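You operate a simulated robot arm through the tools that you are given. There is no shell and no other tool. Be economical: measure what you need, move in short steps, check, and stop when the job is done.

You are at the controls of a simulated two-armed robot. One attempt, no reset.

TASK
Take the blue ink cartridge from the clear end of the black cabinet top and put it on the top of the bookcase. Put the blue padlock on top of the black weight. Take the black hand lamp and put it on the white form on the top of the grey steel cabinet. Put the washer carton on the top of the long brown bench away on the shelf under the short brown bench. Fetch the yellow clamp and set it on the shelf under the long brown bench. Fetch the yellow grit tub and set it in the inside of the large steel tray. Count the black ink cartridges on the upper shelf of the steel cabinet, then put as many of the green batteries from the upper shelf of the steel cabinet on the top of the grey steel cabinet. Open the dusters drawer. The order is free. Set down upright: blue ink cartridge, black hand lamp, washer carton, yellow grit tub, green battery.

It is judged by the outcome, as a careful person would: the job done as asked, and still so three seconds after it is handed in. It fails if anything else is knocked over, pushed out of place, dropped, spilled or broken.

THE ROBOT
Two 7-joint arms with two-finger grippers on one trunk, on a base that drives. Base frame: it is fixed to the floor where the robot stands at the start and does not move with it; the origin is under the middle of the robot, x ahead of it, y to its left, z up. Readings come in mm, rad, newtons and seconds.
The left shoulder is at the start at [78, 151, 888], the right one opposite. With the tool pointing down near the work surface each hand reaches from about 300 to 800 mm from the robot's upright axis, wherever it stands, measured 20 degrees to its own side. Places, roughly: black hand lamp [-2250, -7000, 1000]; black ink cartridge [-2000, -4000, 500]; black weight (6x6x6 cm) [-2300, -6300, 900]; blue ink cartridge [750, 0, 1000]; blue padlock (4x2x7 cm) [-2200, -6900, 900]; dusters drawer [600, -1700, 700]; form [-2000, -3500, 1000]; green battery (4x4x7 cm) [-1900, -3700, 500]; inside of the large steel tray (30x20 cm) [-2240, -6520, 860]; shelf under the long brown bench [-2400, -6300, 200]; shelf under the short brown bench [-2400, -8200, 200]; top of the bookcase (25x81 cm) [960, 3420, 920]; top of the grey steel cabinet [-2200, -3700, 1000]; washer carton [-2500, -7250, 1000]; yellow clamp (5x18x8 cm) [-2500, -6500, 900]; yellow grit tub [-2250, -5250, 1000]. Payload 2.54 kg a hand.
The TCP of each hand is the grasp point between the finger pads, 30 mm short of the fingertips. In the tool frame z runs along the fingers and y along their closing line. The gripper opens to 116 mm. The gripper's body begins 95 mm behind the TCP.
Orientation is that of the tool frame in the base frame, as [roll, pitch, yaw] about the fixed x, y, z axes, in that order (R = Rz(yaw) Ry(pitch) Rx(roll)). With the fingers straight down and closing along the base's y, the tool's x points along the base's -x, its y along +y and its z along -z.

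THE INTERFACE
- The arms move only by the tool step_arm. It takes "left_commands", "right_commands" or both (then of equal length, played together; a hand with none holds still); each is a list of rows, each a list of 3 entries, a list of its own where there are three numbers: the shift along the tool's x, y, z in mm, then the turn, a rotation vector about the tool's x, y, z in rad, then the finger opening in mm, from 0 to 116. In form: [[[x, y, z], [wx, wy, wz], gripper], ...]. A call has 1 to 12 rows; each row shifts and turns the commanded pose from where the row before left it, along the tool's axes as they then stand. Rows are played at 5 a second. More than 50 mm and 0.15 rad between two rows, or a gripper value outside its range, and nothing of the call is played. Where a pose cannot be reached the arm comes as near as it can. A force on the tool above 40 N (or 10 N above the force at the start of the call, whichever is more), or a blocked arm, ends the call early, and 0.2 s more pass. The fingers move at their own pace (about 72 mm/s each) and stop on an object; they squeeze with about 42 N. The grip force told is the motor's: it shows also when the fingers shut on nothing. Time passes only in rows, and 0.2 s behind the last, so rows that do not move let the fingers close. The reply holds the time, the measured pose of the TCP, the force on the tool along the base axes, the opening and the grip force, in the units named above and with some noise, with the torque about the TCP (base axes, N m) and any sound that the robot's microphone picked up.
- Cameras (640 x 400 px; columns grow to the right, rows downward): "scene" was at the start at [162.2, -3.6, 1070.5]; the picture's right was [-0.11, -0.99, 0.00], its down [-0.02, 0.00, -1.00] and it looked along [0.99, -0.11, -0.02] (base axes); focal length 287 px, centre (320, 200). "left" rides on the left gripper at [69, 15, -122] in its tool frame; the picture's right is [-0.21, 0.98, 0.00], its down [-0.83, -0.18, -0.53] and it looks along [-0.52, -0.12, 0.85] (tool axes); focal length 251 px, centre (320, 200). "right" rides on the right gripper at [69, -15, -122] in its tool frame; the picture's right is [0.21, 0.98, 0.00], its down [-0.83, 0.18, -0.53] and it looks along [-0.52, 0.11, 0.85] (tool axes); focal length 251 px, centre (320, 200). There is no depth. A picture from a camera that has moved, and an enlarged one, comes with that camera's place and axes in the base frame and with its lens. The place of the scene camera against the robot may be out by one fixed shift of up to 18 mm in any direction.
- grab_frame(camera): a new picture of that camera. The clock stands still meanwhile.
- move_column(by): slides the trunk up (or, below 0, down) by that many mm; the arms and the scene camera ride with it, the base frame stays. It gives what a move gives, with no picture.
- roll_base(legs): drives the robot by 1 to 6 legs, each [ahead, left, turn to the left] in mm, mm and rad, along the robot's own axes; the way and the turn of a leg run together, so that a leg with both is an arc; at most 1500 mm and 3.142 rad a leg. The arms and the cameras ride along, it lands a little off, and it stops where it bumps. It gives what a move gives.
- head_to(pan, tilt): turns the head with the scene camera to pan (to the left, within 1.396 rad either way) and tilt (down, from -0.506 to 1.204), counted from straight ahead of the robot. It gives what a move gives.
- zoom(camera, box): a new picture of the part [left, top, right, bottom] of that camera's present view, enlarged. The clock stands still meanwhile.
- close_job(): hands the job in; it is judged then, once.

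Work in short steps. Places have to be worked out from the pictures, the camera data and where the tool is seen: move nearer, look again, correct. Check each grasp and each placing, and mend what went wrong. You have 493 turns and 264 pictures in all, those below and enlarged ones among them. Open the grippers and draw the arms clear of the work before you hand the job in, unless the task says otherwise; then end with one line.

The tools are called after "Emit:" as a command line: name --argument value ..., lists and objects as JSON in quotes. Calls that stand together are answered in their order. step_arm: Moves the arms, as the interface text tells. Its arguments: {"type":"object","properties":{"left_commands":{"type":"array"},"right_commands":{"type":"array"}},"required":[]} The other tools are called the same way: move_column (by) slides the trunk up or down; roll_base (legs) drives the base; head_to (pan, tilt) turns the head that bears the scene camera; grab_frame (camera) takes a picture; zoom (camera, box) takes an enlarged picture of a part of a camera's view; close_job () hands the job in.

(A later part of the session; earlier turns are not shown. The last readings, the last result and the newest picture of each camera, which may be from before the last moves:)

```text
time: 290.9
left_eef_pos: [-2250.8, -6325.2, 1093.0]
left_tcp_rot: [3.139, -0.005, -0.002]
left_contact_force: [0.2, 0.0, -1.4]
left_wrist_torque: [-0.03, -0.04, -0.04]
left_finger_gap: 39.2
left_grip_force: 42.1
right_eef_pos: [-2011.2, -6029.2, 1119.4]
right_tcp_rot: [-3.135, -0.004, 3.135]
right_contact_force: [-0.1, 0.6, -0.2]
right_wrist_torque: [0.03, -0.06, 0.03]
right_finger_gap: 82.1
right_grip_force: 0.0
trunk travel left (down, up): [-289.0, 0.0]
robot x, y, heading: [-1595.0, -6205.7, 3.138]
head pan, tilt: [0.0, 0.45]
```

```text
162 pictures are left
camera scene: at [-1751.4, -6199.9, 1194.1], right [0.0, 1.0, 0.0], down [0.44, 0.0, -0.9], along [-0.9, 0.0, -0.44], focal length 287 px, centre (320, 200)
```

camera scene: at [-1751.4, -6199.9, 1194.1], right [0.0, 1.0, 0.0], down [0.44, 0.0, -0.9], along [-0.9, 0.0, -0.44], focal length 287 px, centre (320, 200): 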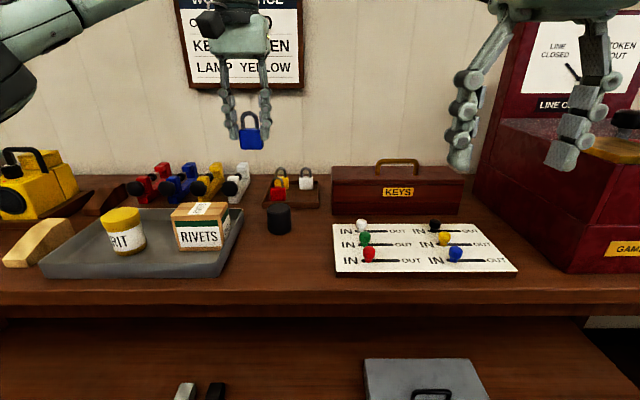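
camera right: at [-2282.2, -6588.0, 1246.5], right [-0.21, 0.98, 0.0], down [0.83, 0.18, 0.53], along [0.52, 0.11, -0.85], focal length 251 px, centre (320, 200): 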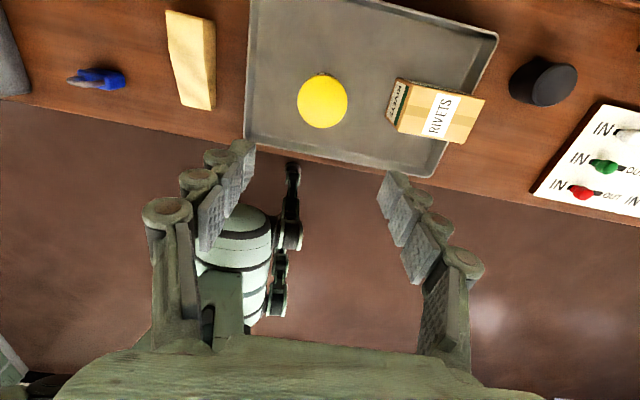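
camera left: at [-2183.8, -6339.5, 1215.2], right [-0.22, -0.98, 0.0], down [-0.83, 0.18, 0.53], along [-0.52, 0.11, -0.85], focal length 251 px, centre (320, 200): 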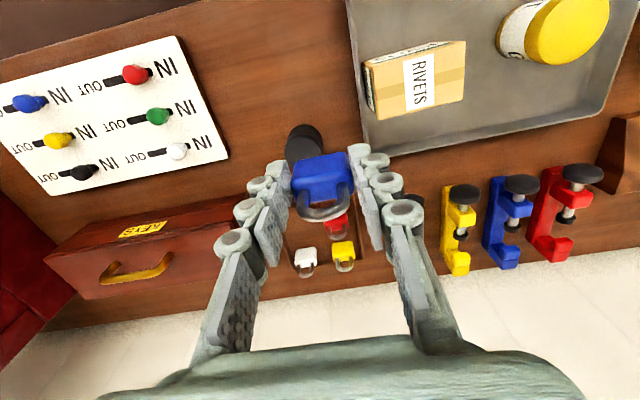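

The padlock hides the weight; I shift the hand 60 mm aside to measure it cleanly.

Emit:
step_arm --left_commands '[[[10, 35, 0], [0, 0, 0], 20], [[10, 35, 0], [0, 0, 0], 20]]'

Emit:
grab_frame --camera "left"

Emit:
zoom --camera "left" --box '[180, 90, 380, 250]'

```text
time: 291.5
left_eef_pos: [-2228.9, -6396.3, 1092.2]
left_tcp_rot: [3.14, -0.006, -0.001]
left_contact_force: [-0.1, -0.6, -1.4]
left_wrist_torque: [0.02, 0.0, -0.02]
left_finger_gap: 38.7
left_grip_force: 42.1
right_eef_pos: [-2011.9, -6030.2, 1120.4]
right_tcp_rot: [-3.137, -0.005, 3.134]
right_contact_force: [0.4, -0.4, 0.0]
right_wrist_torque: [0.01, -0.01, 0.02]
right_finger_gap: 81.9
right_grip_force: 0.1
trunk travel left (down, up): [-289.0, 0.0]
robot x, y, heading: [-1593.5, -6206.0, 3.14]
head pan, tilt: [0.0, 0.45]
```

```text
161 pictures are left
camera left: at [-2161.0, -6409.7, 1215.4], right [-0.22, -0.98, 0.0], down [-0.83, 0.18, 0.53], along [-0.52, 0.11, -0.85], focal length 251 px, centre (320, 200)
```

left: 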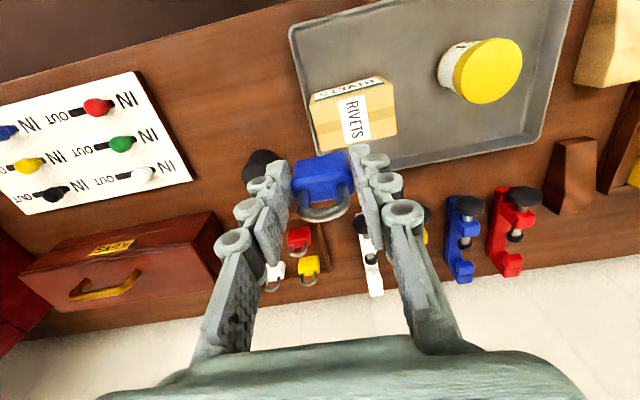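

```text
2.50 times, centred on (280, 170) of left
camera zoom: at [-2161.0, -6409.7, 1215.4], right [-0.22, -0.98, 0.0], down [-0.83, 0.18, 0.53], along [-0.52, 0.11, -0.85], focal length 629 px, centre (420, 275)
```

zoom: 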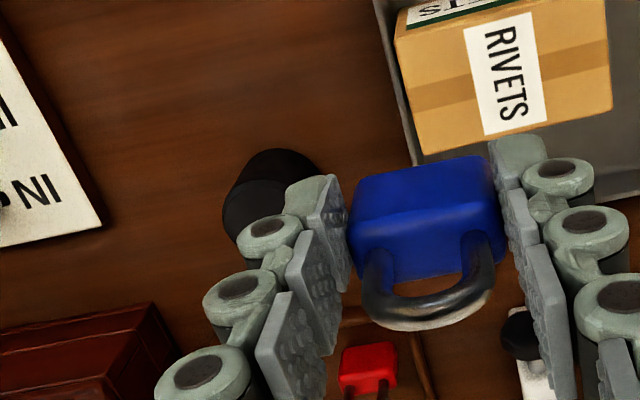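

I shift another 60 mm to see the whole weight top.

Emit:
step_arm --left_commands '[[[0, 35, 0], [0, 0, 0], 20], [[0, 35, 0], [0, 0, 0], 20]]'

Emit:
zoom --camera "left" --box '[120, 90, 320, 250]'

```text
time: 292.1
left_eef_pos: [-2232.5, -6466.8, 1091.5]
left_tcp_rot: [3.139, -0.006, -0.002]
left_contact_force: [0.7, 0.2, -1.7]
left_wrist_torque: [-0.01, -0.04, -0.01]
left_finger_gap: 39.0
left_grip_force: 42.1
right_eef_pos: [-2011.0, -6029.1, 1119.6]
right_tcp_rot: [-3.137, -0.004, 3.134]
right_contact_force: [-0.5, 0.3, -0.6]
right_wrist_torque: [0.0, 0.01, 0.0]
right_finger_gap: 81.7
right_grip_force: 0.1
trunk travel left (down, up): [-289.0, 0.0]
robot x, y, heading: [-1596.1, -6205.3, 3.137]
head pan, tilt: [0.0, 0.45]
```

```text
2.50 times, centred on (220, 170) of left
camera zoom: at [-2163.4, -6480.0, 1214.4], right [-0.22, -0.98, 0.0], down [-0.83, 0.18, 0.53], along [-0.52, 0.11, -0.85], focal length 629 px, centre (570, 275)
```

zoom: 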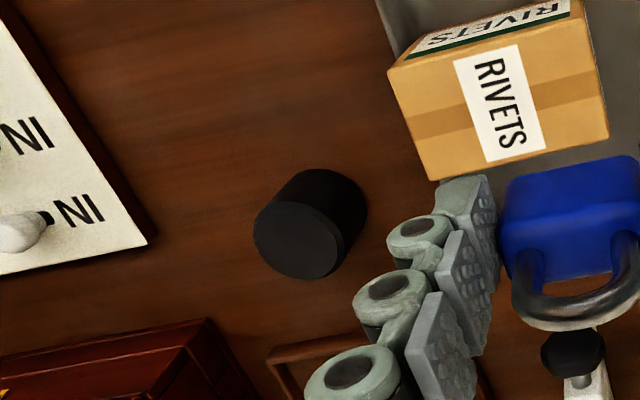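

The weight: centre about [−2297, −6297], top z≈908. I move over it and descend to z≈965.

Emit:
step_arm --left_commands '[[[-16, -42, 0], [0, 0, 0], 20], [[-16, -42, 0], [0, 0, 0], 20], [[-16, -43, 0], [0, 0, 0], 20], [[-16, -43, 0], [0, 0, 0], 20], [[0, 0, 45], [0, 0, 0], 20], [[0, 0, 45], [0, 0, 0], 20], [[0, 0, 32], [0, 0, 0], 20]]'

Emit:
zoom --camera "scene" --box '[200, 130, 360, 250]'

Emit:
grab_frame --camera "left"

```text
time: 293.7
left_eef_pos: [-2295.8, -6294.6, 968.9]
left_tcp_rot: [3.14, -0.005, 0.0]
left_contact_force: [-0.6, -0.4, -1.9]
left_wrist_torque: [0.01, -0.02, 0.0]
left_finger_gap: 38.8
left_grip_force: 42.0
right_eef_pos: [-2010.9, -6029.1, 1119.0]
right_tcp_rot: [-3.136, -0.003, 3.134]
right_contact_force: [0.2, -0.6, -0.1]
right_wrist_torque: [0.0, -0.04, 0.01]
right_finger_gap: 81.8
right_grip_force: 0.2
trunk travel left (down, up): [-289.0, 0.0]
robot x, y, heading: [-1596.3, -6203.4, 3.135]
head pan, tilt: [0.0, 0.45]
```

```text
3.33 times, centred on (280, 190) of scene
camera zoom: at [-1751.1, -6200.3, 1194.2], right [0.0, 1.0, 0.0], down [0.44, 0.0, -0.9], along [-0.9, 0.0, -0.44], focal length 955 px, centre (453, 233)
```

zoom: 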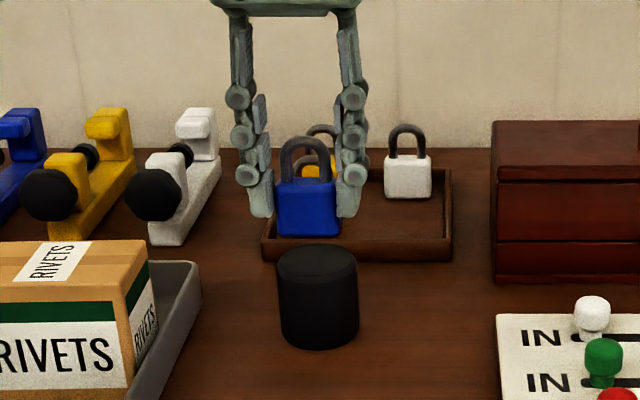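

```text
157 pictures are left
camera left: at [-2227.5, -6309.5, 1091.6], right [-0.21, -0.98, 0.0], down [-0.83, 0.18, 0.53], along [-0.52, 0.11, -0.85], focal length 251 px, centre (320, 200)
```

left: 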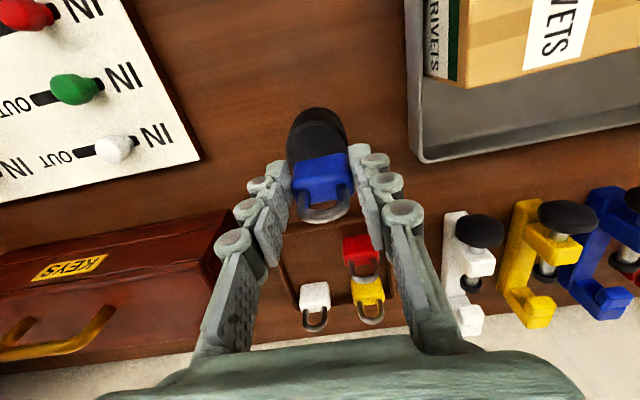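

The padlock is centred above the weight within a few mm. I lower slowly to contact.

Emit:
step_arm --left_commands '[[[0, 0, 8], [0, 0, 0], 20], [[0, 0, 5], [0, 0, 0], 20], [[0, 0, 3], [0, 0, 0], 20]]'

Emit:
zoom --camera "scene" --box '[230, 150, 330, 225]'

```text
time: 294.5
left_eef_pos: [-2295.0, -6294.8, 954.7]
left_tcp_rot: [3.139, -0.005, -0.001]
left_contact_force: [-1.0, -0.8, -1.2]
left_wrist_torque: [0.02, -0.04, -0.03]
left_finger_gap: 38.9
left_grip_force: 41.6
right_eef_pos: [-2011.5, -6028.5, 1119.9]
right_tcp_rot: [-3.135, -0.006, 3.134]
right_contact_force: [-0.9, 0.3, 0.3]
right_wrist_torque: [-0.01, 0.02, -0.01]
right_finger_gap: 82.1
right_grip_force: 0.0
trunk travel left (down, up): [-289.0, 0.0]
robot x, y, heading: [-1596.9, -6206.4, 3.138]
head pan, tilt: [0.0, 0.45]
```

```text
5.33 times, centred on (280, 188) of scene
camera zoom: at [-1750.7, -6200.0, 1194.2], right [0.0, 1.0, 0.0], down [0.44, 0.0, -0.9], along [-0.9, 0.0, -0.44], focal length 1528 px, centre (533, 267)
```

zoom: 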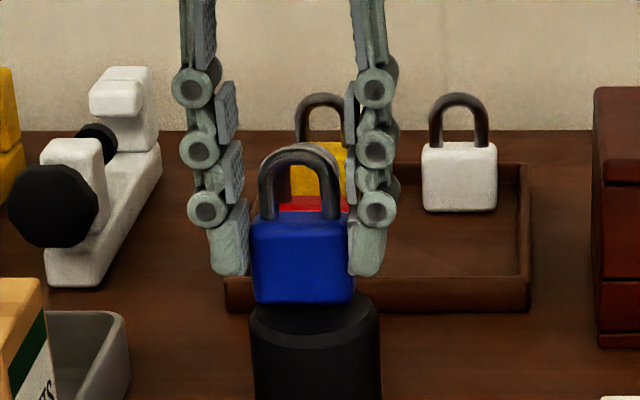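

Lateral offset about 4 mm; I correct it and lower to contact.

Emit:
step_arm --left_commands '[[[0, -4, 4], [0, 0, 0], 20], [[0, 0, 3], [0, 0, 0], 20], [[0, 0, 2], [0, 0, 0], 20], [[0, 0, 1.5], [0, 0, 0], 20]]'

Emit:
step_arm --left_commands '[[[0, 0, 1.5], [0, 0, 0], 20], [[0, 0, 1], [0, 0, 0], 20]]'

```text
time: 295.5
left_eef_pos: [-2293.6, -6292.7, 951.1]
left_tcp_rot: [3.139, 0.005, 0.0]
left_contact_force: [-4.9, -6.2, 28.9]
left_wrist_torque: [-0.38, 0.17, 0.06]
left_finger_gap: 38.8
left_grip_force: 42.2
right_eef_pos: [-2009.5, -6029.0, 1119.9]
right_tcp_rot: [-3.137, -0.007, 3.133]
right_contact_force: [-0.9, -0.7, -1.4]
right_wrist_torque: [-0.02, 0.0, 0.0]
right_finger_gap: 82.2
right_grip_force: 0.0
trunk travel left (down, up): [-289.0, 0.0]
robot x, y, heading: [-1594.8, -6205.3, 3.134]
head pan, tilt: [0.0, 0.45]
```

```text
time: 296.1
left_eef_pos: [-2292.4, -6292.5, 948.5]
left_tcp_rot: [3.14, 0.004, -0.003]
left_contact_force: [-3.1, -6.1, 30.5]
left_wrist_torque: [-0.12, 0.21, 0.05]
left_finger_gap: 38.9
left_grip_force: 41.9
right_eef_pos: [-2008.9, -6028.5, 1120.9]
right_tcp_rot: [-3.135, -0.009, 3.134]
right_contact_force: [0.3, 0.2, -0.5]
right_wrist_torque: [-0.02, 0.0, 0.01]
right_finger_gap: 82.0
right_grip_force: 0.1
trunk travel left (down, up): [-289.0, 0.0]
robot x, y, heading: [-1592.8, -6207.5, 3.142]
head pan, tilt: [0.0, 0.45]
```

Contact reached (30 N). I relieve a little and inspect before release.

Emit:
step_arm --left_commands '[[[0, 0, -2.5], [0, 0, 0], 20], [[0, 0, -1], [0, 0, 0], 20]]'

Emit:
zoom --camera "scene" --box '[230, 150, 330, 240]'

Emit:
grab_frame --camera "left"

```text
time: 296.7
left_eef_pos: [-2292.0, -6293.0, 948.8]
left_tcp_rot: [3.14, -0.003, -0.003]
left_contact_force: [-0.7, -5.1, 19.4]
left_wrist_torque: [-0.13, 0.13, 0.08]
left_finger_gap: 38.7
left_grip_force: 41.9
right_eef_pos: [-2008.7, -6028.2, 1120.0]
right_tcp_rot: [-3.136, -0.007, 3.135]
right_contact_force: [0.4, -1.1, -0.3]
right_wrist_torque: [0.04, 0.02, 0.03]
right_finger_gap: 82.2
right_grip_force: 0.1
trunk travel left (down, up): [-289.0, 0.0]
robot x, y, heading: [-1598.3, -6208.6, 3.138]
head pan, tilt: [0.0, 0.45]
```

```text
4.44 times, centred on (280, 195) of scene
camera zoom: at [-1748.5, -6200.1, 1194.5], right [0.0, 1.0, 0.0], down [0.43, 0.0, -0.9], along [-0.9, 0.0, -0.43], focal length 1274 px, centre (498, 222)
```

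zoom: 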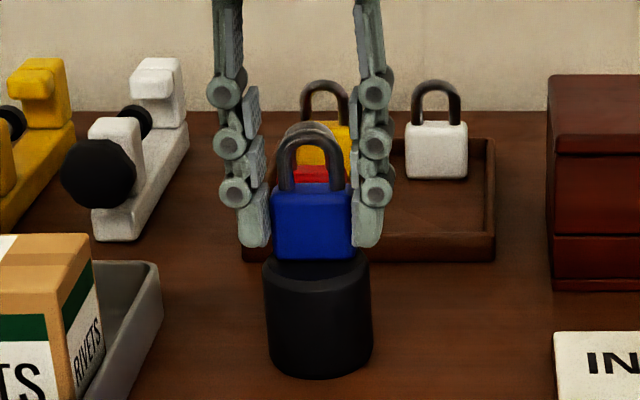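

```text
154 pictures are left
camera left: at [-2224.8, -6305.8, 1070.1], right [-0.22, -0.98, 0.0], down [-0.83, 0.18, 0.53], along [-0.52, 0.11, -0.85], focal length 251 px, centre (320, 200)
```

left: 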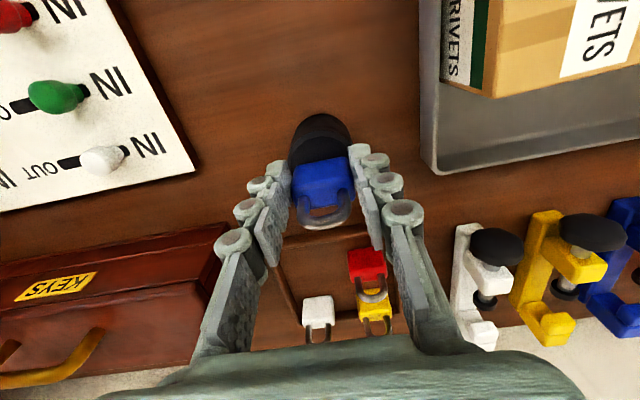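

The padlock sits about 18 mm too far back on the weight. I lift, shift 18 mm toward the robot and set it down again.

Emit:
step_arm --left_commands '[[[0, 0, -10], [0, 0, 0], 20], [[9, -1, 0], [0, 0, 0], 20], [[9, -1, 0], [0, 0, 0], 20]]'

Emit:
zoom --camera "scene" --box '[230, 150, 330, 240]'

```text
time: 297.5
left_eef_pos: [-2276.8, -6291.5, 956.3]
left_tcp_rot: [3.139, -0.006, 0.001]
left_contact_force: [0.8, 0.1, -1.3]
left_wrist_torque: [0.01, -0.03, 0.03]
left_finger_gap: 39.2
left_grip_force: 42.7
right_eef_pos: [-2010.1, -6028.5, 1119.5]
right_tcp_rot: [-3.134, -0.006, 3.133]
right_contact_force: [0.2, -1.0, 0.3]
right_wrist_torque: [-0.07, -0.01, 0.01]
right_finger_gap: 82.0
right_grip_force: 0.1
trunk travel left (down, up): [-289.0, 0.0]
robot x, y, heading: [-1594.3, -6209.9, 3.137]
head pan, tilt: [0.0, 0.45]
```

```text
4.44 times, centred on (280, 195) of scene
camera zoom: at [-1750.5, -6199.9, 1194.2], right [0.0, 1.0, 0.0], down [0.44, 0.0, -0.9], along [-0.9, 0.0, -0.44], focal length 1274 px, centre (498, 222)
```

zoom: 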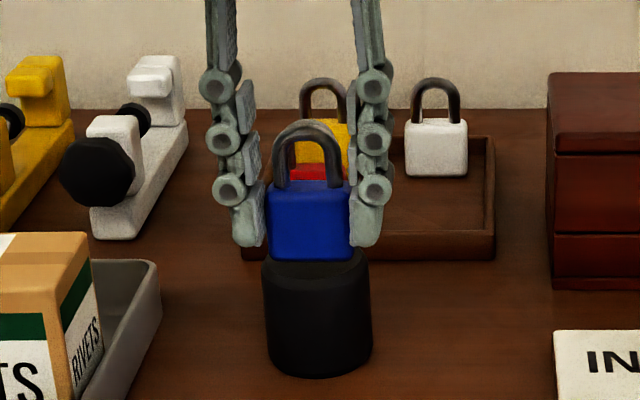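

Good alignment now. Lower to contact and release.

Emit:
step_arm --left_commands '[[[0, -1, 3], [0, 0, 0], 20], [[0, 0, 2], [0, 0, 0], 20], [[0, 0, 1.5], [0, 0, 0], 20]]'

```text
time: 298.3
left_eef_pos: [-2276.0, -6287.9, 949.1]
left_tcp_rot: [3.139, -0.005, -0.001]
left_contact_force: [0.1, 0.5, -1.4]
left_wrist_torque: [-0.04, -0.01, 0.01]
left_finger_gap: 38.8
left_grip_force: 42.3
right_eef_pos: [-2012.1, -6029.5, 1119.4]
right_tcp_rot: [-3.135, -0.006, 3.134]
right_contact_force: [0.3, 0.2, 0.4]
right_wrist_torque: [0.02, 0.02, -0.02]
right_finger_gap: 82.1
right_grip_force: 0.1
trunk travel left (down, up): [-289.0, 0.0]
robot x, y, heading: [-1595.5, -6205.9, 3.139]
head pan, tilt: [0.0, 0.45]
```

Emit:
step_arm --left_commands '[[[0, 0, 1.5], [0, 0, 0], 20], [[0, 0, 1.5], [0, 0, 0], 20]]'

Emit:
zoom --camera "scene" --box '[230, 150, 330, 240]'

```text
time: 298.9
left_eef_pos: [-2276.4, -6288.2, 947.5]
left_tcp_rot: [3.139, 0.0, -0.001]
left_contact_force: [-0.9, 0.1, 6.5]
left_wrist_torque: [-0.04, 0.13, -0.01]
left_finger_gap: 39.1
left_grip_force: 42.1
right_eef_pos: [-2009.0, -6028.1, 1120.6]
right_tcp_rot: [-3.134, -0.005, 3.136]
right_contact_force: [-0.7, 0.6, 0.4]
right_wrist_torque: [-0.03, -0.02, -0.03]
right_finger_gap: 81.9
right_grip_force: 0.0
trunk travel left (down, up): [-289.0, 0.0]
robot x, y, heading: [-1597.0, -6204.9, 3.133]
head pan, tilt: [0.0, 0.45]
```

```text
4.44 times, centred on (280, 195) of scene
camera zoom: at [-1749.9, -6199.8, 1194.5], right [0.0, 1.0, 0.0], down [0.43, 0.0, -0.9], along [-0.9, 0.0, -0.43], focal length 1274 px, centre (498, 222)
```

zoom: 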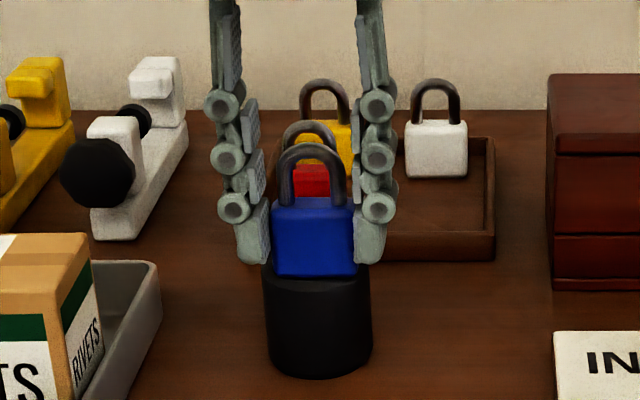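

Centred and in contact. I release and rise.

Emit:
step_arm --left_commands '[[[0, 0, 0], [0, 0, 0], 50], [[0, 0, 0], [0, 0, 0], 66], [[0, 0, 0], [0, 0, 0], 70], [[0, 0, -30], [0, 0, 0], 70], [[0, 0, -45], [0, 0, 0], 70], [[0, 0, -45], [0, 0, 0], 70], [[20, 0, -40], [0, 0, 0], 70]]'

Emit:
zoom --camera "scene" --box '[200, 130, 360, 250]'

```text
time: 300.5
left_eef_pos: [-2254.3, -6289.7, 1106.8]
left_tcp_rot: [3.14, -0.003, -0.002]
left_contact_force: [0.3, 0.7, -0.3]
left_wrist_torque: [-0.02, 0.04, 0.01]
left_finger_gap: 70.1
left_grip_force: 0.1
right_eef_pos: [-2010.9, -6029.2, 1119.9]
right_tcp_rot: [-3.135, -0.005, 3.134]
right_contact_force: [1.5, -1.0, -0.2]
right_wrist_torque: [0.01, 0.02, 0.02]
right_finger_gap: 82.1
right_grip_force: 0.1
trunk travel left (down, up): [-289.0, 0.0]
robot x, y, heading: [-1595.8, -6205.0, 3.137]
head pan, tilt: [0.0, 0.45]
```

```text
3.33 times, centred on (280, 190) of scene
camera zoom: at [-1749.6, -6200.0, 1194.4], right [0.0, 1.0, 0.0], down [0.43, 0.0, -0.9], along [-0.9, 0.0, -0.43], focal length 955 px, centre (453, 233)
```

zoom: 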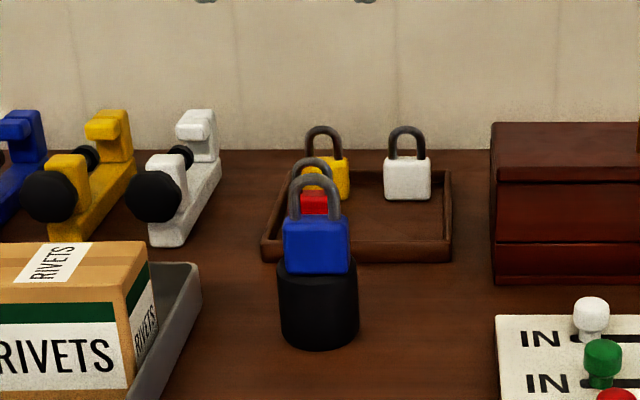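

Padlock is on the weight. Next the yellow clamp near [−2470, −6490]; I shift left and closer (bench front edge x≈−2115) and look with the left hand.

Emit:
roll_base --legs '[[0, 170, 0], [100, 0, 0]]'

Emit:
grab_frame --camera "left"

Emit:
grab_frame --camera "scene"

```text
time: 303.6
left_eef_pos: [-2353.7, -6464.0, 1103.5]
left_tcp_rot: [3.141, -0.005, 0.0]
left_contact_force: [0.0, 0.4, -0.4]
left_wrist_torque: [0.02, -0.07, -0.02]
left_finger_gap: 69.8
left_grip_force: 0.0
right_eef_pos: [-2109.8, -6203.1, 1118.6]
right_tcp_rot: [-3.134, -0.004, 3.137]
right_contact_force: [-1.1, -0.1, -0.8]
right_wrist_torque: [-0.02, -0.03, -0.01]
right_finger_gap: 82.0
right_grip_force: 0.0
trunk travel left (down, up): [-289.0, 0.0]
robot x, y, heading: [-1692.5, -6379.5, 3.137]
head pan, tilt: [0.0, 0.45]
```

```text
150 pictures are left
camera left: at [-2286.1, -6478.8, 1226.7], right [-0.21, -0.98, 0.0], down [-0.83, 0.18, 0.53], along [-0.52, 0.11, -0.85], focal length 251 px, centre (320, 200)
```

left: 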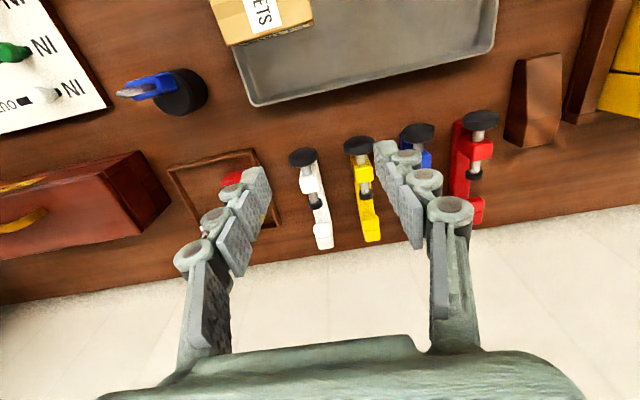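

```text
149 pictures are left
camera scene: at [-1849.6, -6374.2, 1194.1], right [0.0, 1.0, 0.0], down [0.44, 0.0, -0.9], along [-0.9, 0.0, -0.44], focal length 287 px, centre (320, 200)
```

scene: 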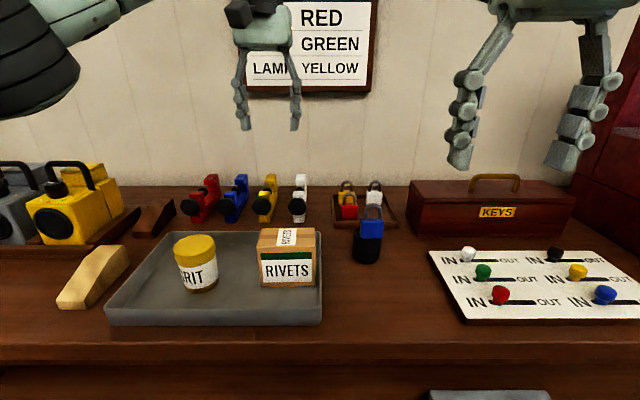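

Zoom in to see the yellow clamp's geometry.

Emit:
zoom --camera "left" --box '[280, 120, 440, 250]'

Emit:
zoom --camera "scene" --box '[180, 160, 320, 240]'

```text
3.08 times, centred on (360, 185) of left
camera zoom: at [-2286.1, -6478.8, 1226.7], right [-0.21, -0.98, 0.0], down [-0.83, 0.18, 0.53], along [-0.52, 0.11, -0.85], focal length 774 px, centre (197, 246)
```

zoom: 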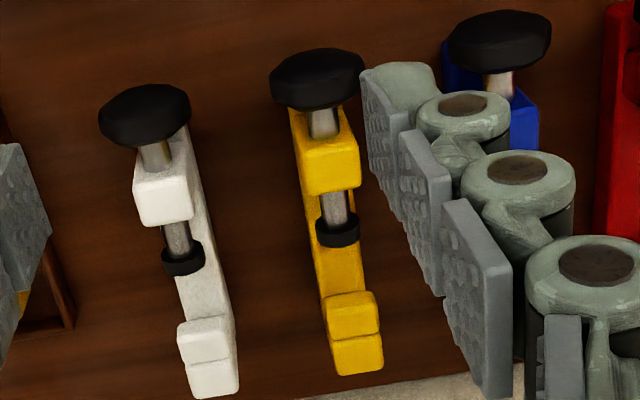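

```text
4.57 times, centred on (250, 200) of scene
camera zoom: at [-1849.6, -6374.2, 1194.1], right [0.0, 1.0, 0.0], down [0.44, 0.0, -0.9], along [-0.9, 0.0, -0.44], focal length 1310 px, centre (640, 200)
```

zoom: 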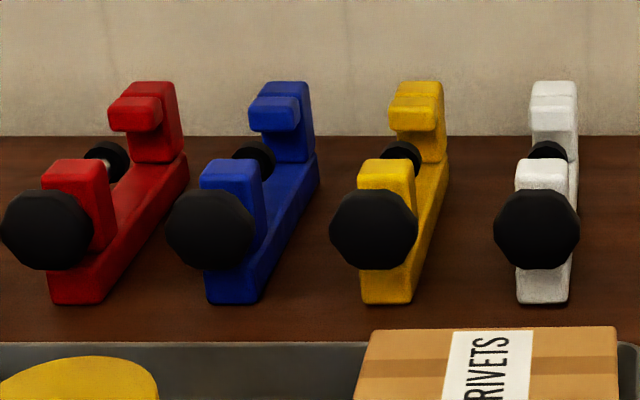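

The clamp's middle is at about x≈−2495, y≈−6504. I move 50 mm closer and bring the left hand above it.

Emit:
roll_base --legs '[[50, 0, 0]]'

Emit:
step_arm --left_commands '[[[0, 0, 40], [0, 0, 0], 56], [[-20, 10, 30], [0, 0, 0], 56], [[-35, 15, 0], [0, 0, 0], 56], [[-35, 15, 0], [0, 0, 0], 56]]'

Emit:
grab_frame --camera "left"

```text
time: 304.5
left_eef_pos: [-2404.2, -6464.5, 1103.7]
left_tcp_rot: [3.14, -0.007, -0.001]
left_contact_force: [-0.9, 0.4, -0.6]
left_wrist_torque: [0.0, -0.04, 0.04]
left_finger_gap: 70.0
left_grip_force: 0.0
right_eef_pos: [-2160.0, -6203.0, 1120.4]
right_tcp_rot: [-3.137, -0.003, 3.137]
right_contact_force: [-1.0, -1.2, -0.4]
right_wrist_torque: [-0.04, -0.07, -0.01]
right_finger_gap: 81.9
right_grip_force: 0.0
trunk travel left (down, up): [-289.0, 0.0]
robot x, y, heading: [-1742.2, -6379.0, 3.137]
head pan, tilt: [0.0, 0.45]
```

```text
time: 305.5
left_eef_pos: [-2471.5, -6506.0, 1029.2]
left_tcp_rot: [3.14, -0.005, 0.001]
left_contact_force: [-0.2, -1.2, -0.5]
left_wrist_torque: [0.13, -0.02, -0.02]
left_finger_gap: 55.9
left_grip_force: 0.0
left hand out of reach, approached as far as the arm can: row 4
right_eef_pos: [-2159.1, -6205.4, 1118.4]
right_tcp_rot: [-3.137, -0.004, 3.14]
right_contact_force: [-0.1, 0.3, 0.5]
right_wrist_torque: [0.05, -0.04, 0.0]
right_finger_gap: 82.1
right_grip_force: 0.1
trunk travel left (down, up): [-289.0, 0.0]
robot x, y, heading: [-1743.4, -6381.5, 3.139]
head pan, tilt: [0.0, 0.45]
```

```text
146 pictures are left
camera left: at [-2403.9, -6520.6, 1152.0], right [-0.21, -0.98, 0.0], down [-0.83, 0.18, 0.53], along [-0.52, 0.11, -0.85], focal length 251 px, centre (320, 200)
```

left: 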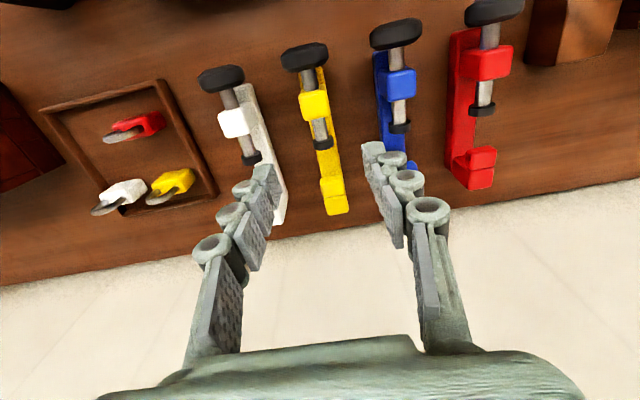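

Aligned with the clamp (y≈−6506). I descend to its base bar.

Emit:
step_arm --left_commands '[[[0, 0, 40], [0, 0, 0], 56], [[-10, 0, 40], [0, 0, 0], 56], [[0, 0, 30], [0, 0, 0], 56], [[0, 0, 18], [0, 0, 0], 56]]'

Emit:
grab_frame --camera "left"

Emit:
zoom --camera "scene" --box '[180, 140, 320, 240]'

```text
time: 306.5
left_eef_pos: [-2481.8, -6505.1, 905.3]
left_tcp_rot: [3.14, -0.004, -0.001]
left_contact_force: [0.0, 0.0, -0.5]
left_wrist_torque: [0.01, 0.0, 0.01]
left_finger_gap: 55.9
left_grip_force: 0.0
right_eef_pos: [-2159.9, -6203.6, 1118.9]
right_tcp_rot: [-3.135, -0.005, 3.137]
right_contact_force: [0.3, 0.4, -0.5]
right_wrist_torque: [-0.03, 0.01, -0.01]
right_finger_gap: 82.2
right_grip_force: 0.0
trunk travel left (down, up): [-289.0, 0.0]
robot x, y, heading: [-1739.6, -6379.0, 3.138]
head pan, tilt: [0.0, 0.45]
```

```text
145 pictures are left
camera left: at [-2413.0, -6519.5, 1026.6], right [-0.21, -0.98, 0.0], down [-0.83, 0.18, 0.53], along [-0.52, 0.11, -0.85], focal length 251 px, centre (320, 200)
```

left: 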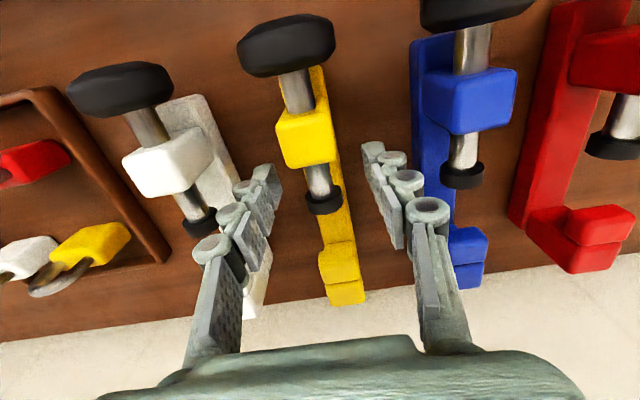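

```text
4.00 times, centred on (250, 190) of scene
camera zoom: at [-1898.5, -6374.0, 1194.2], right [0.0, 1.0, 0.0], down [0.44, 0.0, -0.9], along [-0.9, 0.0, -0.44], focal length 1146 px, centre (600, 240)
```

zoom: 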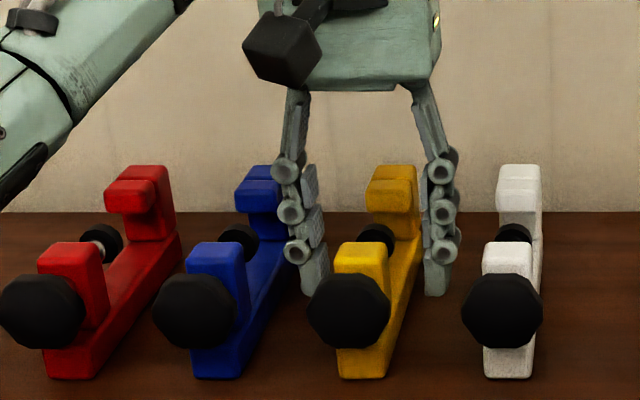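

Fingers straddle the yellow clamp. I lower 6 mm and close.

Emit:
step_arm --left_commands '[[[0, 0, 6], [0, 0, 0], 56], [[0, 0, 0], [0, 0, 0], 20], [[0, 0, 0], [0, 0, 0], 15], [[0, 0, 0], [0, 0, 0], 15]]'

Emit:
grab_frame --camera "left"

```text
time: 307.5
left_eef_pos: [-2479.9, -6506.2, 898.9]
left_tcp_rot: [3.141, -0.007, 0.0]
left_contact_force: [1.0, -0.7, 0.2]
left_wrist_torque: [-0.04, 0.2, 0.07]
left_finger_gap: 25.4
left_grip_force: 41.3
right_eef_pos: [-2158.6, -6204.3, 1120.2]
right_tcp_rot: [-3.135, -0.003, 3.136]
right_contact_force: [0.2, 0.1, -0.5]
right_wrist_torque: [-0.03, -0.01, 0.0]
right_finger_gap: 82.3
right_grip_force: 0.1
trunk travel left (down, up): [-289.0, 0.0]
robot x, y, heading: [-1742.5, -6378.8, 3.135]
head pan, tilt: [0.0, 0.45]
```

```text
143 pictures are left
camera left: at [-2412.5, -6519.7, 1020.9], right [-0.21, -0.98, 0.0], down [-0.83, 0.18, 0.53], along [-0.52, 0.11, -0.85], focal length 251 px, centre (320, 200)
```

left: 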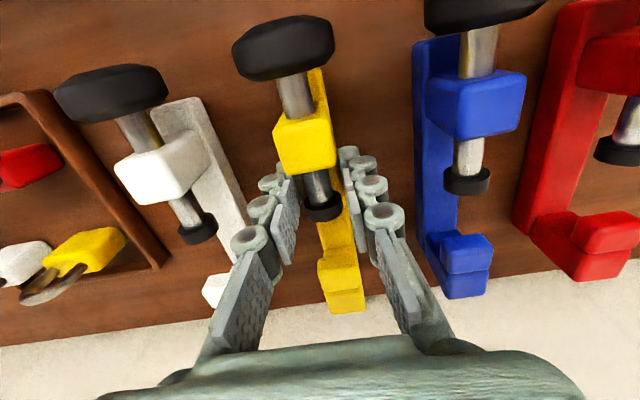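

Gripped on the bar (25 mm). I lift straight up, checking for slipping.

Emit:
step_arm --left_commands '[[[0, 0, -15], [0, 0, 0], 15], [[0, 0, -25], [0, 0, 0], 15], [[0, 0, -35], [0, 0, 0], 15], [[0, 0, -35], [0, 0, 0], 15]]'

Emit:
grab_frame --camera "scene"

```text
time: 308.5
left_eef_pos: [-2478.6, -6507.3, 1008.6]
left_tcp_rot: [3.14, -0.006, -0.002]
left_contact_force: [-0.3, -0.1, -5.4]
left_wrist_torque: [0.02, -0.03, 0.02]
left_finger_gap: 25.4
left_grip_force: 42.1
left hand out of reach, approached as far as the arm can: row 4
right_eef_pos: [-2158.4, -6203.3, 1119.7]
right_tcp_rot: [-3.137, -0.005, 3.138]
right_contact_force: [0.0, -0.8, 0.4]
right_wrist_torque: [0.02, 0.03, -0.02]
right_finger_gap: 81.8
right_grip_force: 0.1
trunk travel left (down, up): [-289.0, 0.0]
robot x, y, heading: [-1743.6, -6379.2, 3.138]
head pan, tilt: [0.0, 0.45]
```

```text
142 pictures are left
camera scene: at [-1898.2, -6374.1, 1194.2], right [0.0, 1.0, 0.0], down [0.43, 0.0, -0.9], along [-0.9, 0.0, -0.43], focal length 287 px, centre (320, 200)
```

scene: 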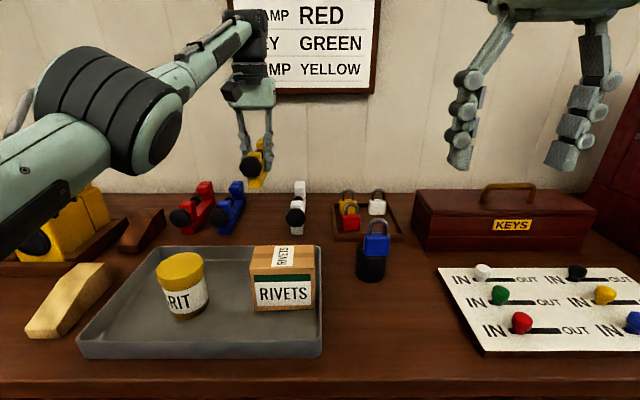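

The clamp is held level. I raise and draw back, then back the base away from the bench.

Emit:
step_arm --left_commands '[[[25, 0, -30], [0, 0, 0], 15], [[30, 0, -35], [0, 0, 0], 15], [[35, 0, -35], [0, 0, 0], 15]]'

Emit:
roll_base --legs '[[-600, 0, 0]]'

Emit:
head_to --pan 0 --tilt 0.6

Emit:
grab_frame --camera "scene"

```text
time: 309.3
left_eef_pos: [-2386.3, -6506.0, 1108.9]
left_tcp_rot: [3.138, -0.007, 0.001]
left_contact_force: [0.8, 0.3, -4.9]
left_wrist_torque: [0.0, 0.0, 0.02]
left_finger_gap: 25.4
left_grip_force: 42.4
right_eef_pos: [-2157.1, -6203.8, 1121.0]
right_tcp_rot: [-3.138, -0.005, 3.137]
right_contact_force: [0.3, -0.4, -0.4]
right_wrist_torque: [-0.02, 0.07, 0.01]
right_finger_gap: 82.1
right_grip_force: 0.1
trunk travel left (down, up): [-289.0, 0.0]
robot x, y, heading: [-1742.6, -6383.9, 3.141]
head pan, tilt: [0.0, 0.45]
```

```text
time: 312.7
left_eef_pos: [-1795.5, -6508.5, 1106.9]
left_tcp_rot: [3.139, -0.006, 0.004]
left_contact_force: [-1.0, -0.3, -5.7]
left_wrist_torque: [-0.01, -0.07, -0.01]
left_finger_gap: 25.3
left_grip_force: 42.1
right_eef_pos: [-1567.3, -6206.2, 1119.3]
right_tcp_rot: [-3.137, -0.003, 3.138]
right_contact_force: [0.3, 0.4, -0.1]
right_wrist_torque: [0.0, 0.02, -0.01]
right_finger_gap: 82.0
right_grip_force: 0.0
trunk travel left (down, up): [-289.0, 0.0]
robot x, y, heading: [-1148.1, -6382.4, -3.136]
head pan, tilt: [0.0, 0.45]
```

```text
time: 313.4
left_eef_pos: [-1795.2, -6508.6, 1106.6]
left_tcp_rot: [3.14, -0.008, 0.004]
left_contact_force: [0.9, 0.3, -5.1]
left_wrist_torque: [-0.01, -0.06, 0.0]
left_finger_gap: 25.7
left_grip_force: 42.0
right_eef_pos: [-1566.4, -6205.3, 1118.7]
right_tcp_rot: [-3.137, -0.006, 3.14]
right_contact_force: [-0.2, 0.9, 0.1]
right_wrist_torque: [0.01, -0.09, 0.0]
right_finger_gap: 82.0
right_grip_force: 0.0
trunk travel left (down, up): [-289.0, 0.0]
robot x, y, heading: [-1145.5, -6386.8, -3.142]
head pan, tilt: [0.0, 0.6]
```

```text
141 pictures are left
camera scene: at [-1302.5, -6375.4, 1180.6], right [0.0, 1.0, 0.0], down [0.57, 0.0, -0.82], along [-0.82, 0.0, -0.57], focal length 287 px, centre (320, 200)
```

scene: 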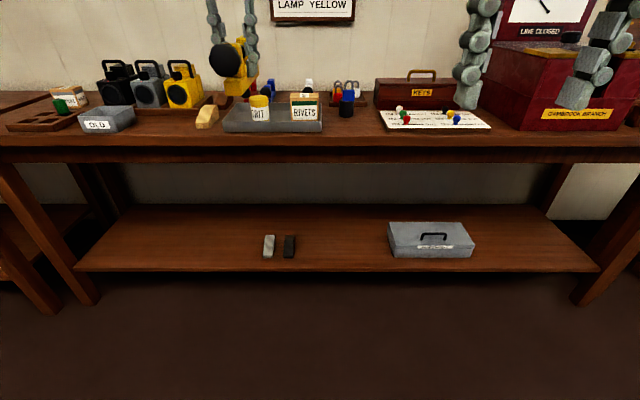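

The shelf (z≈237) has free space left of the two small blocks, around y≈−6800. I strafe there, lower the column and bring the arm down in free space first.

Emit:
roll_base --legs '[[0, 300, 0]]'

Emit:
move_column --by -289

Emit:
step_arm --left_commands '[[[0, 0, 45], [0, 0, 0], 15], [[0, 0, 45], [0, 0, 0], 15], [[0, 0, 45], [0, 0, 0], 15], [[0, 0, 45], [0, 0, 0], 15], [[0, 0, 45], [0, 0, 0], 15], [[0, 0, 45], [0, 0, 0], 15], [[0, 0, 45], [0, 0, 0], 15], [[0, 0, 45], [0, 0, 0], 15], [[0, 0, 45], [0, 0, 0], 15], [[0, 0, 45], [0, 0, 0], 15]]'

Emit:
grab_frame --camera "scene"

```text
time: 316.9
left_eef_pos: [-1794.9, -6808.3, 1107.3]
left_tcp_rot: [3.141, -0.006, 0.003]
left_contact_force: [-0.2, -0.6, -5.6]
left_wrist_torque: [0.03, -0.05, -0.05]
left_finger_gap: 25.3
left_grip_force: 42.4
right_eef_pos: [-1566.9, -6507.6, 1118.3]
right_tcp_rot: [-3.136, -0.004, 3.135]
right_contact_force: [0.1, -0.3, -0.2]
right_wrist_torque: [0.04, -0.01, -0.01]
right_finger_gap: 82.2
right_grip_force: 0.1
trunk travel left (down, up): [-289.0, 0.0]
robot x, y, heading: [-1151.6, -6687.8, 3.137]
head pan, tilt: [0.0, 0.6]
```

```text
time: 319.8
left_eef_pos: [-1795.9, -6808.9, 817.8]
left_tcp_rot: [3.141, -0.005, 0.002]
left_contact_force: [0.0, 0.4, -4.8]
left_wrist_torque: [0.01, -0.06, 0.0]
left_finger_gap: 25.4
left_grip_force: 41.8
right_eef_pos: [-1566.4, -6506.0, 830.1]
right_tcp_rot: [-3.137, -0.004, 3.136]
right_contact_force: [-0.4, 0.1, 0.4]
right_wrist_torque: [0.0, -0.04, 0.01]
right_finger_gap: 82.0
right_grip_force: 0.1
trunk travel left (down, up): [0.0, 289.0]
robot x, y, heading: [-1149.0, -6687.6, 3.144]
head pan, tilt: [0.0, 0.6]
```

```text
time: 322.0
left_eef_pos: [-1796.5, -6810.0, 369.1]
left_tcp_rot: [3.14, -0.004, 0.003]
left_contact_force: [-1.5, 0.3, -4.2]
left_wrist_torque: [0.02, -0.05, 0.0]
left_finger_gap: 25.4
left_grip_force: 42.0
right_eef_pos: [-1566.6, -6506.3, 830.4]
right_tcp_rot: [-3.136, -0.005, 3.138]
right_contact_force: [-0.1, 0.9, 0.1]
right_wrist_torque: [0.0, 0.01, -0.02]
right_finger_gap: 81.9
right_grip_force: 0.1
trunk travel left (down, up): [0.0, 289.0]
robot x, y, heading: [-1149.5, -6684.4, 3.137]
head pan, tilt: [0.0, 0.6]
```

```text
140 pictures are left
camera scene: at [-1302.4, -6676.4, 891.6], right [0.0, 1.0, 0.0], down [0.57, 0.0, -0.82], along [-0.82, 0.0, -0.57], focal length 287 px, centre (320, 200)
```

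scene: 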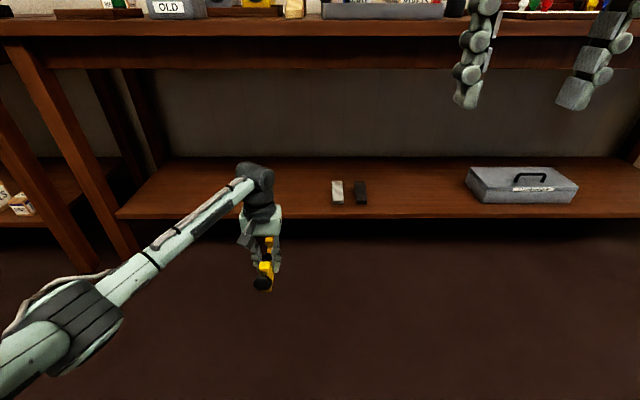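

The arm reaches low cleanly. I retract the right hand slightly and roll forward to insert the clamp over the shelf.

Emit:
step_arm --right_commands '[[[-40, 0, 0], [0, 0, 0], 82], [[-40, 0, 0], [0, 0, 0], 82]]'

Emit:
roll_base --legs '[[300, 0, 0]]'

Emit:
grab_frame --camera "scene"

Emit:
grab_frame --camera "left"

```text
time: 322.6
left_eef_pos: [-1795.3, -6809.3, 369.1]
left_tcp_rot: [3.14, -0.008, 0.002]
left_contact_force: [-0.8, -0.1, -6.1]
left_wrist_torque: [0.0, -0.13, -0.01]
left_finger_gap: 25.2
left_grip_force: 42.2
right_eef_pos: [-1486.1, -6505.5, 829.9]
right_tcp_rot: [-3.134, -0.003, 3.137]
right_contact_force: [0.1, 0.2, 0.6]
right_wrist_torque: [0.02, -0.01, 0.0]
right_finger_gap: 82.1
right_grip_force: 0.1
trunk travel left (down, up): [0.0, 289.0]
robot x, y, heading: [-1149.1, -6684.1, 3.141]
head pan, tilt: [0.0, 0.6]
```

```text
time: 324.6
left_eef_pos: [-2097.6, -6809.2, 370.7]
left_tcp_rot: [3.141, -0.007, 0.003]
left_contact_force: [-1.0, 0.0, -4.6]
left_wrist_torque: [-0.03, -0.07, 0.01]
left_finger_gap: 25.3
left_grip_force: 42.0
right_eef_pos: [-1788.3, -6507.7, 831.5]
right_tcp_rot: [-3.137, -0.002, 3.141]
right_contact_force: [-0.5, -0.2, -0.6]
right_wrist_torque: [0.04, 0.02, 0.01]
right_finger_gap: 82.0
right_grip_force: 0.0
trunk travel left (down, up): [0.0, 289.0]
robot x, y, heading: [-1453.1, -6683.8, 3.142]
head pan, tilt: [0.0, 0.6]
```

```text
139 pictures are left
camera scene: at [-1605.3, -6676.3, 891.6], right [0.0, 1.0, 0.0], down [0.57, 0.0, -0.82], along [-0.82, 0.0, -0.57], focal length 287 px, centre (320, 200)
```

scene: 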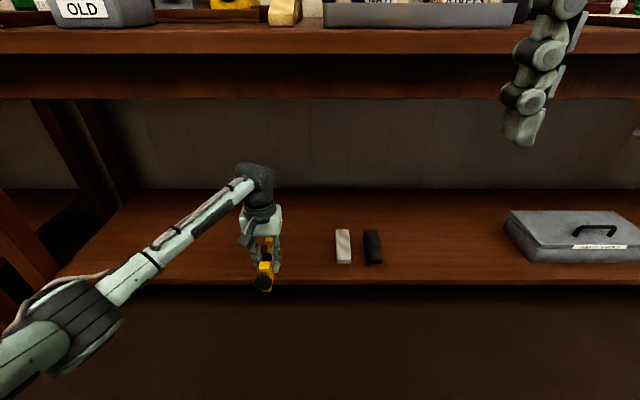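

```text
138 pictures are left
camera left: at [-2029.9, -6823.7, 492.3], right [-0.21, -0.98, 0.0], down [-0.83, 0.18, 0.53], along [-0.52, 0.11, -0.85], focal length 251 px, centre (320, 200)
```

left: 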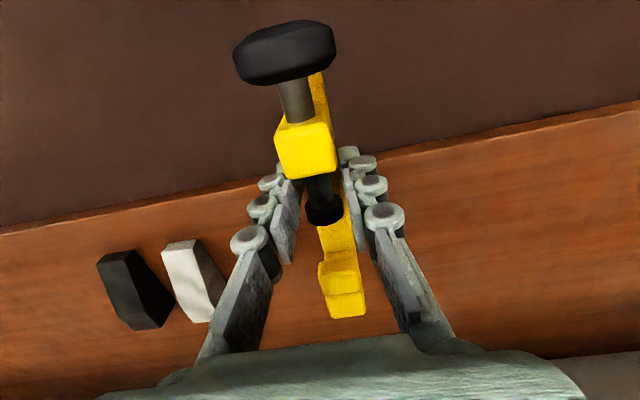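

Shelf front edge is at x≈−2140. I advance another 180 mm and check.

Emit:
roll_base --legs '[[180, 0, 0]]'

Emit:
step_arm --left_commands '[[[0, 0, 30], [0, 0, 0], 15], [[0, 0, 30], [0, 0, 0], 15], [[0, 0, 15], [0, 0, 0], 15]]'

Emit:
grab_frame --camera "scene"

Emit:
grab_frame --camera "left"

```text
time: 326.1
left_eef_pos: [-2276.9, -6810.2, 371.0]
left_tcp_rot: [3.14, -0.007, 0.004]
left_contact_force: [0.6, 0.5, -5.0]
left_wrist_torque: [0.0, -0.04, 0.03]
left_finger_gap: 25.6
left_grip_force: 41.5
right_eef_pos: [-1970.0, -6507.2, 831.4]
right_tcp_rot: [-3.136, -0.004, 3.141]
right_contact_force: [-0.1, -0.3, -0.1]
right_wrist_torque: [0.02, 0.01, -0.03]
right_finger_gap: 81.8
right_grip_force: 0.0
trunk travel left (down, up): [0.0, 289.0]
robot x, y, heading: [-1635.8, -6686.4, 3.14]
head pan, tilt: [0.0, 0.6]
```

```text
time: 326.9
left_eef_pos: [-2277.6, -6811.1, 297.8]
left_tcp_rot: [3.141, -0.005, 0.004]
left_contact_force: [4.2, -0.9, 9.0]
left_wrist_torque: [-0.1, -1.16, -0.03]
left_finger_gap: 25.1
left_grip_force: 42.3
right_eef_pos: [-1969.1, -6506.4, 831.9]
right_tcp_rot: [-3.135, -0.005, 3.14]
right_contact_force: [-0.5, 0.1, -0.5]
right_wrist_torque: [-0.01, -0.01, 0.01]
right_finger_gap: 81.9
right_grip_force: 0.0
trunk travel left (down, up): [0.0, 289.0]
robot x, y, heading: [-1634.1, -6683.5, -3.141]
head pan, tilt: [0.0, 0.6]
```

```text
137 pictures are left
camera scene: at [-1784.7, -6676.2, 892.2], right [0.0, 1.0, 0.0], down [0.56, 0.0, -0.83], along [-0.83, 0.0, -0.56], focal length 287 px, centre (320, 200)
```

scene: 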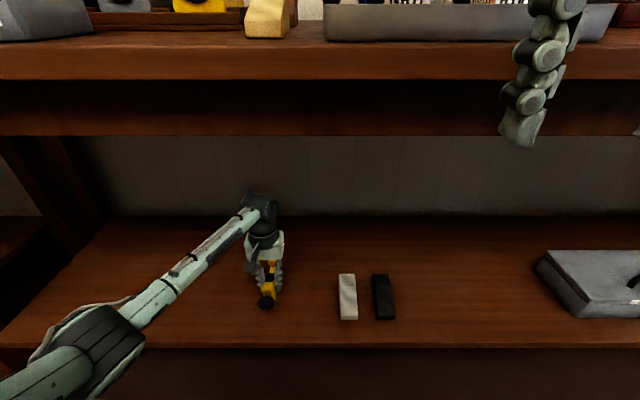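

```text
136 pictures are left
camera left: at [-2210.9, -6824.4, 419.5], right [-0.21, -0.98, 0.0], down [-0.83, 0.18, 0.53], along [-0.52, 0.11, -0.85], focal length 251 px, centre (320, 200)
```

left: 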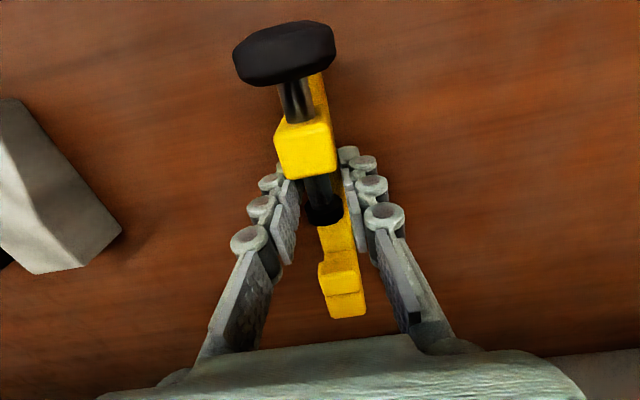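

The front end touches the shelf (z≈264). I lower 3 mm more and release gently.

Emit:
step_arm --left_commands '[[[0, 0, 2], [0, 0, 0], 15], [[0, 0, 1], [0, 0, 0], 15]]'

Emit:
step_arm --left_commands '[[[0, 0, 0], [0, 0, 0], 30], [[0, 0, 0], [0, 0, 0], 45], [[0, 0, 0], [0, 0, 0], 60], [[0, 0, 0], [0, 0, 0], 60]]'

Emit:
grab_frame --camera "left"

```text
time: 327.5
left_eef_pos: [-2279.6, -6810.1, 296.8]
left_tcp_rot: [3.14, 0.001, 0.005]
left_contact_force: [11.0, -3.3, 29.1]
left_wrist_torque: [-0.11, -0.37, -0.02]
left_finger_gap: 25.8
left_grip_force: 41.8
right_eef_pos: [-1966.7, -6505.9, 832.7]
right_tcp_rot: [-3.135, -0.008, 3.14]
right_contact_force: [0.3, -0.2, 0.7]
right_wrist_torque: [0.01, 0.04, -0.02]
right_finger_gap: 82.0
right_grip_force: 0.0
trunk travel left (down, up): [0.0, 289.0]
robot x, y, heading: [-1629.0, -6685.3, -3.142]
head pan, tilt: [0.0, 0.6]
```

```text
time: 328.5
left_eef_pos: [-2277.5, -6809.9, 291.8]
left_tcp_rot: [3.141, -0.006, 0.004]
left_contact_force: [0.9, 0.8, -0.2]
left_wrist_torque: [0.0, -0.02, 0.05]
left_finger_gap: 60.1
left_grip_force: 0.0
right_eef_pos: [-1969.0, -6505.9, 832.0]
right_tcp_rot: [-3.137, -0.006, 3.138]
right_contact_force: [0.0, 0.9, 0.8]
right_wrist_torque: [0.04, -0.03, 0.03]
right_finger_gap: 82.0
right_grip_force: 0.1
trunk travel left (down, up): [0.0, 289.0]
robot x, y, heading: [-1629.6, -6683.2, 3.143]
head pan, tilt: [0.0, 0.6]
```

```text
135 pictures are left
camera left: at [-2210.2, -6824.4, 414.1], right [-0.21, -0.98, 0.0], down [-0.83, 0.18, 0.53], along [-0.52, 0.11, -0.85], focal length 251 px, centre (320, 200)
```

left: 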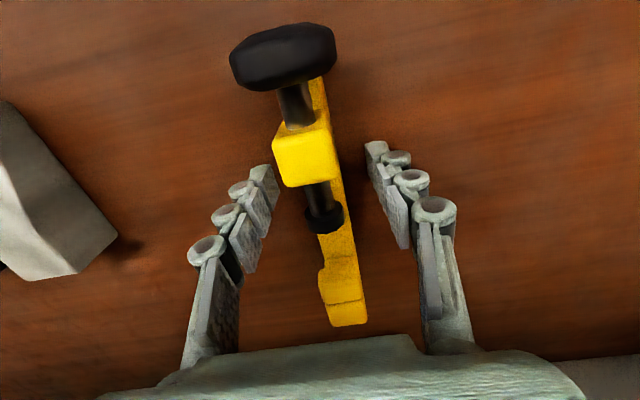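

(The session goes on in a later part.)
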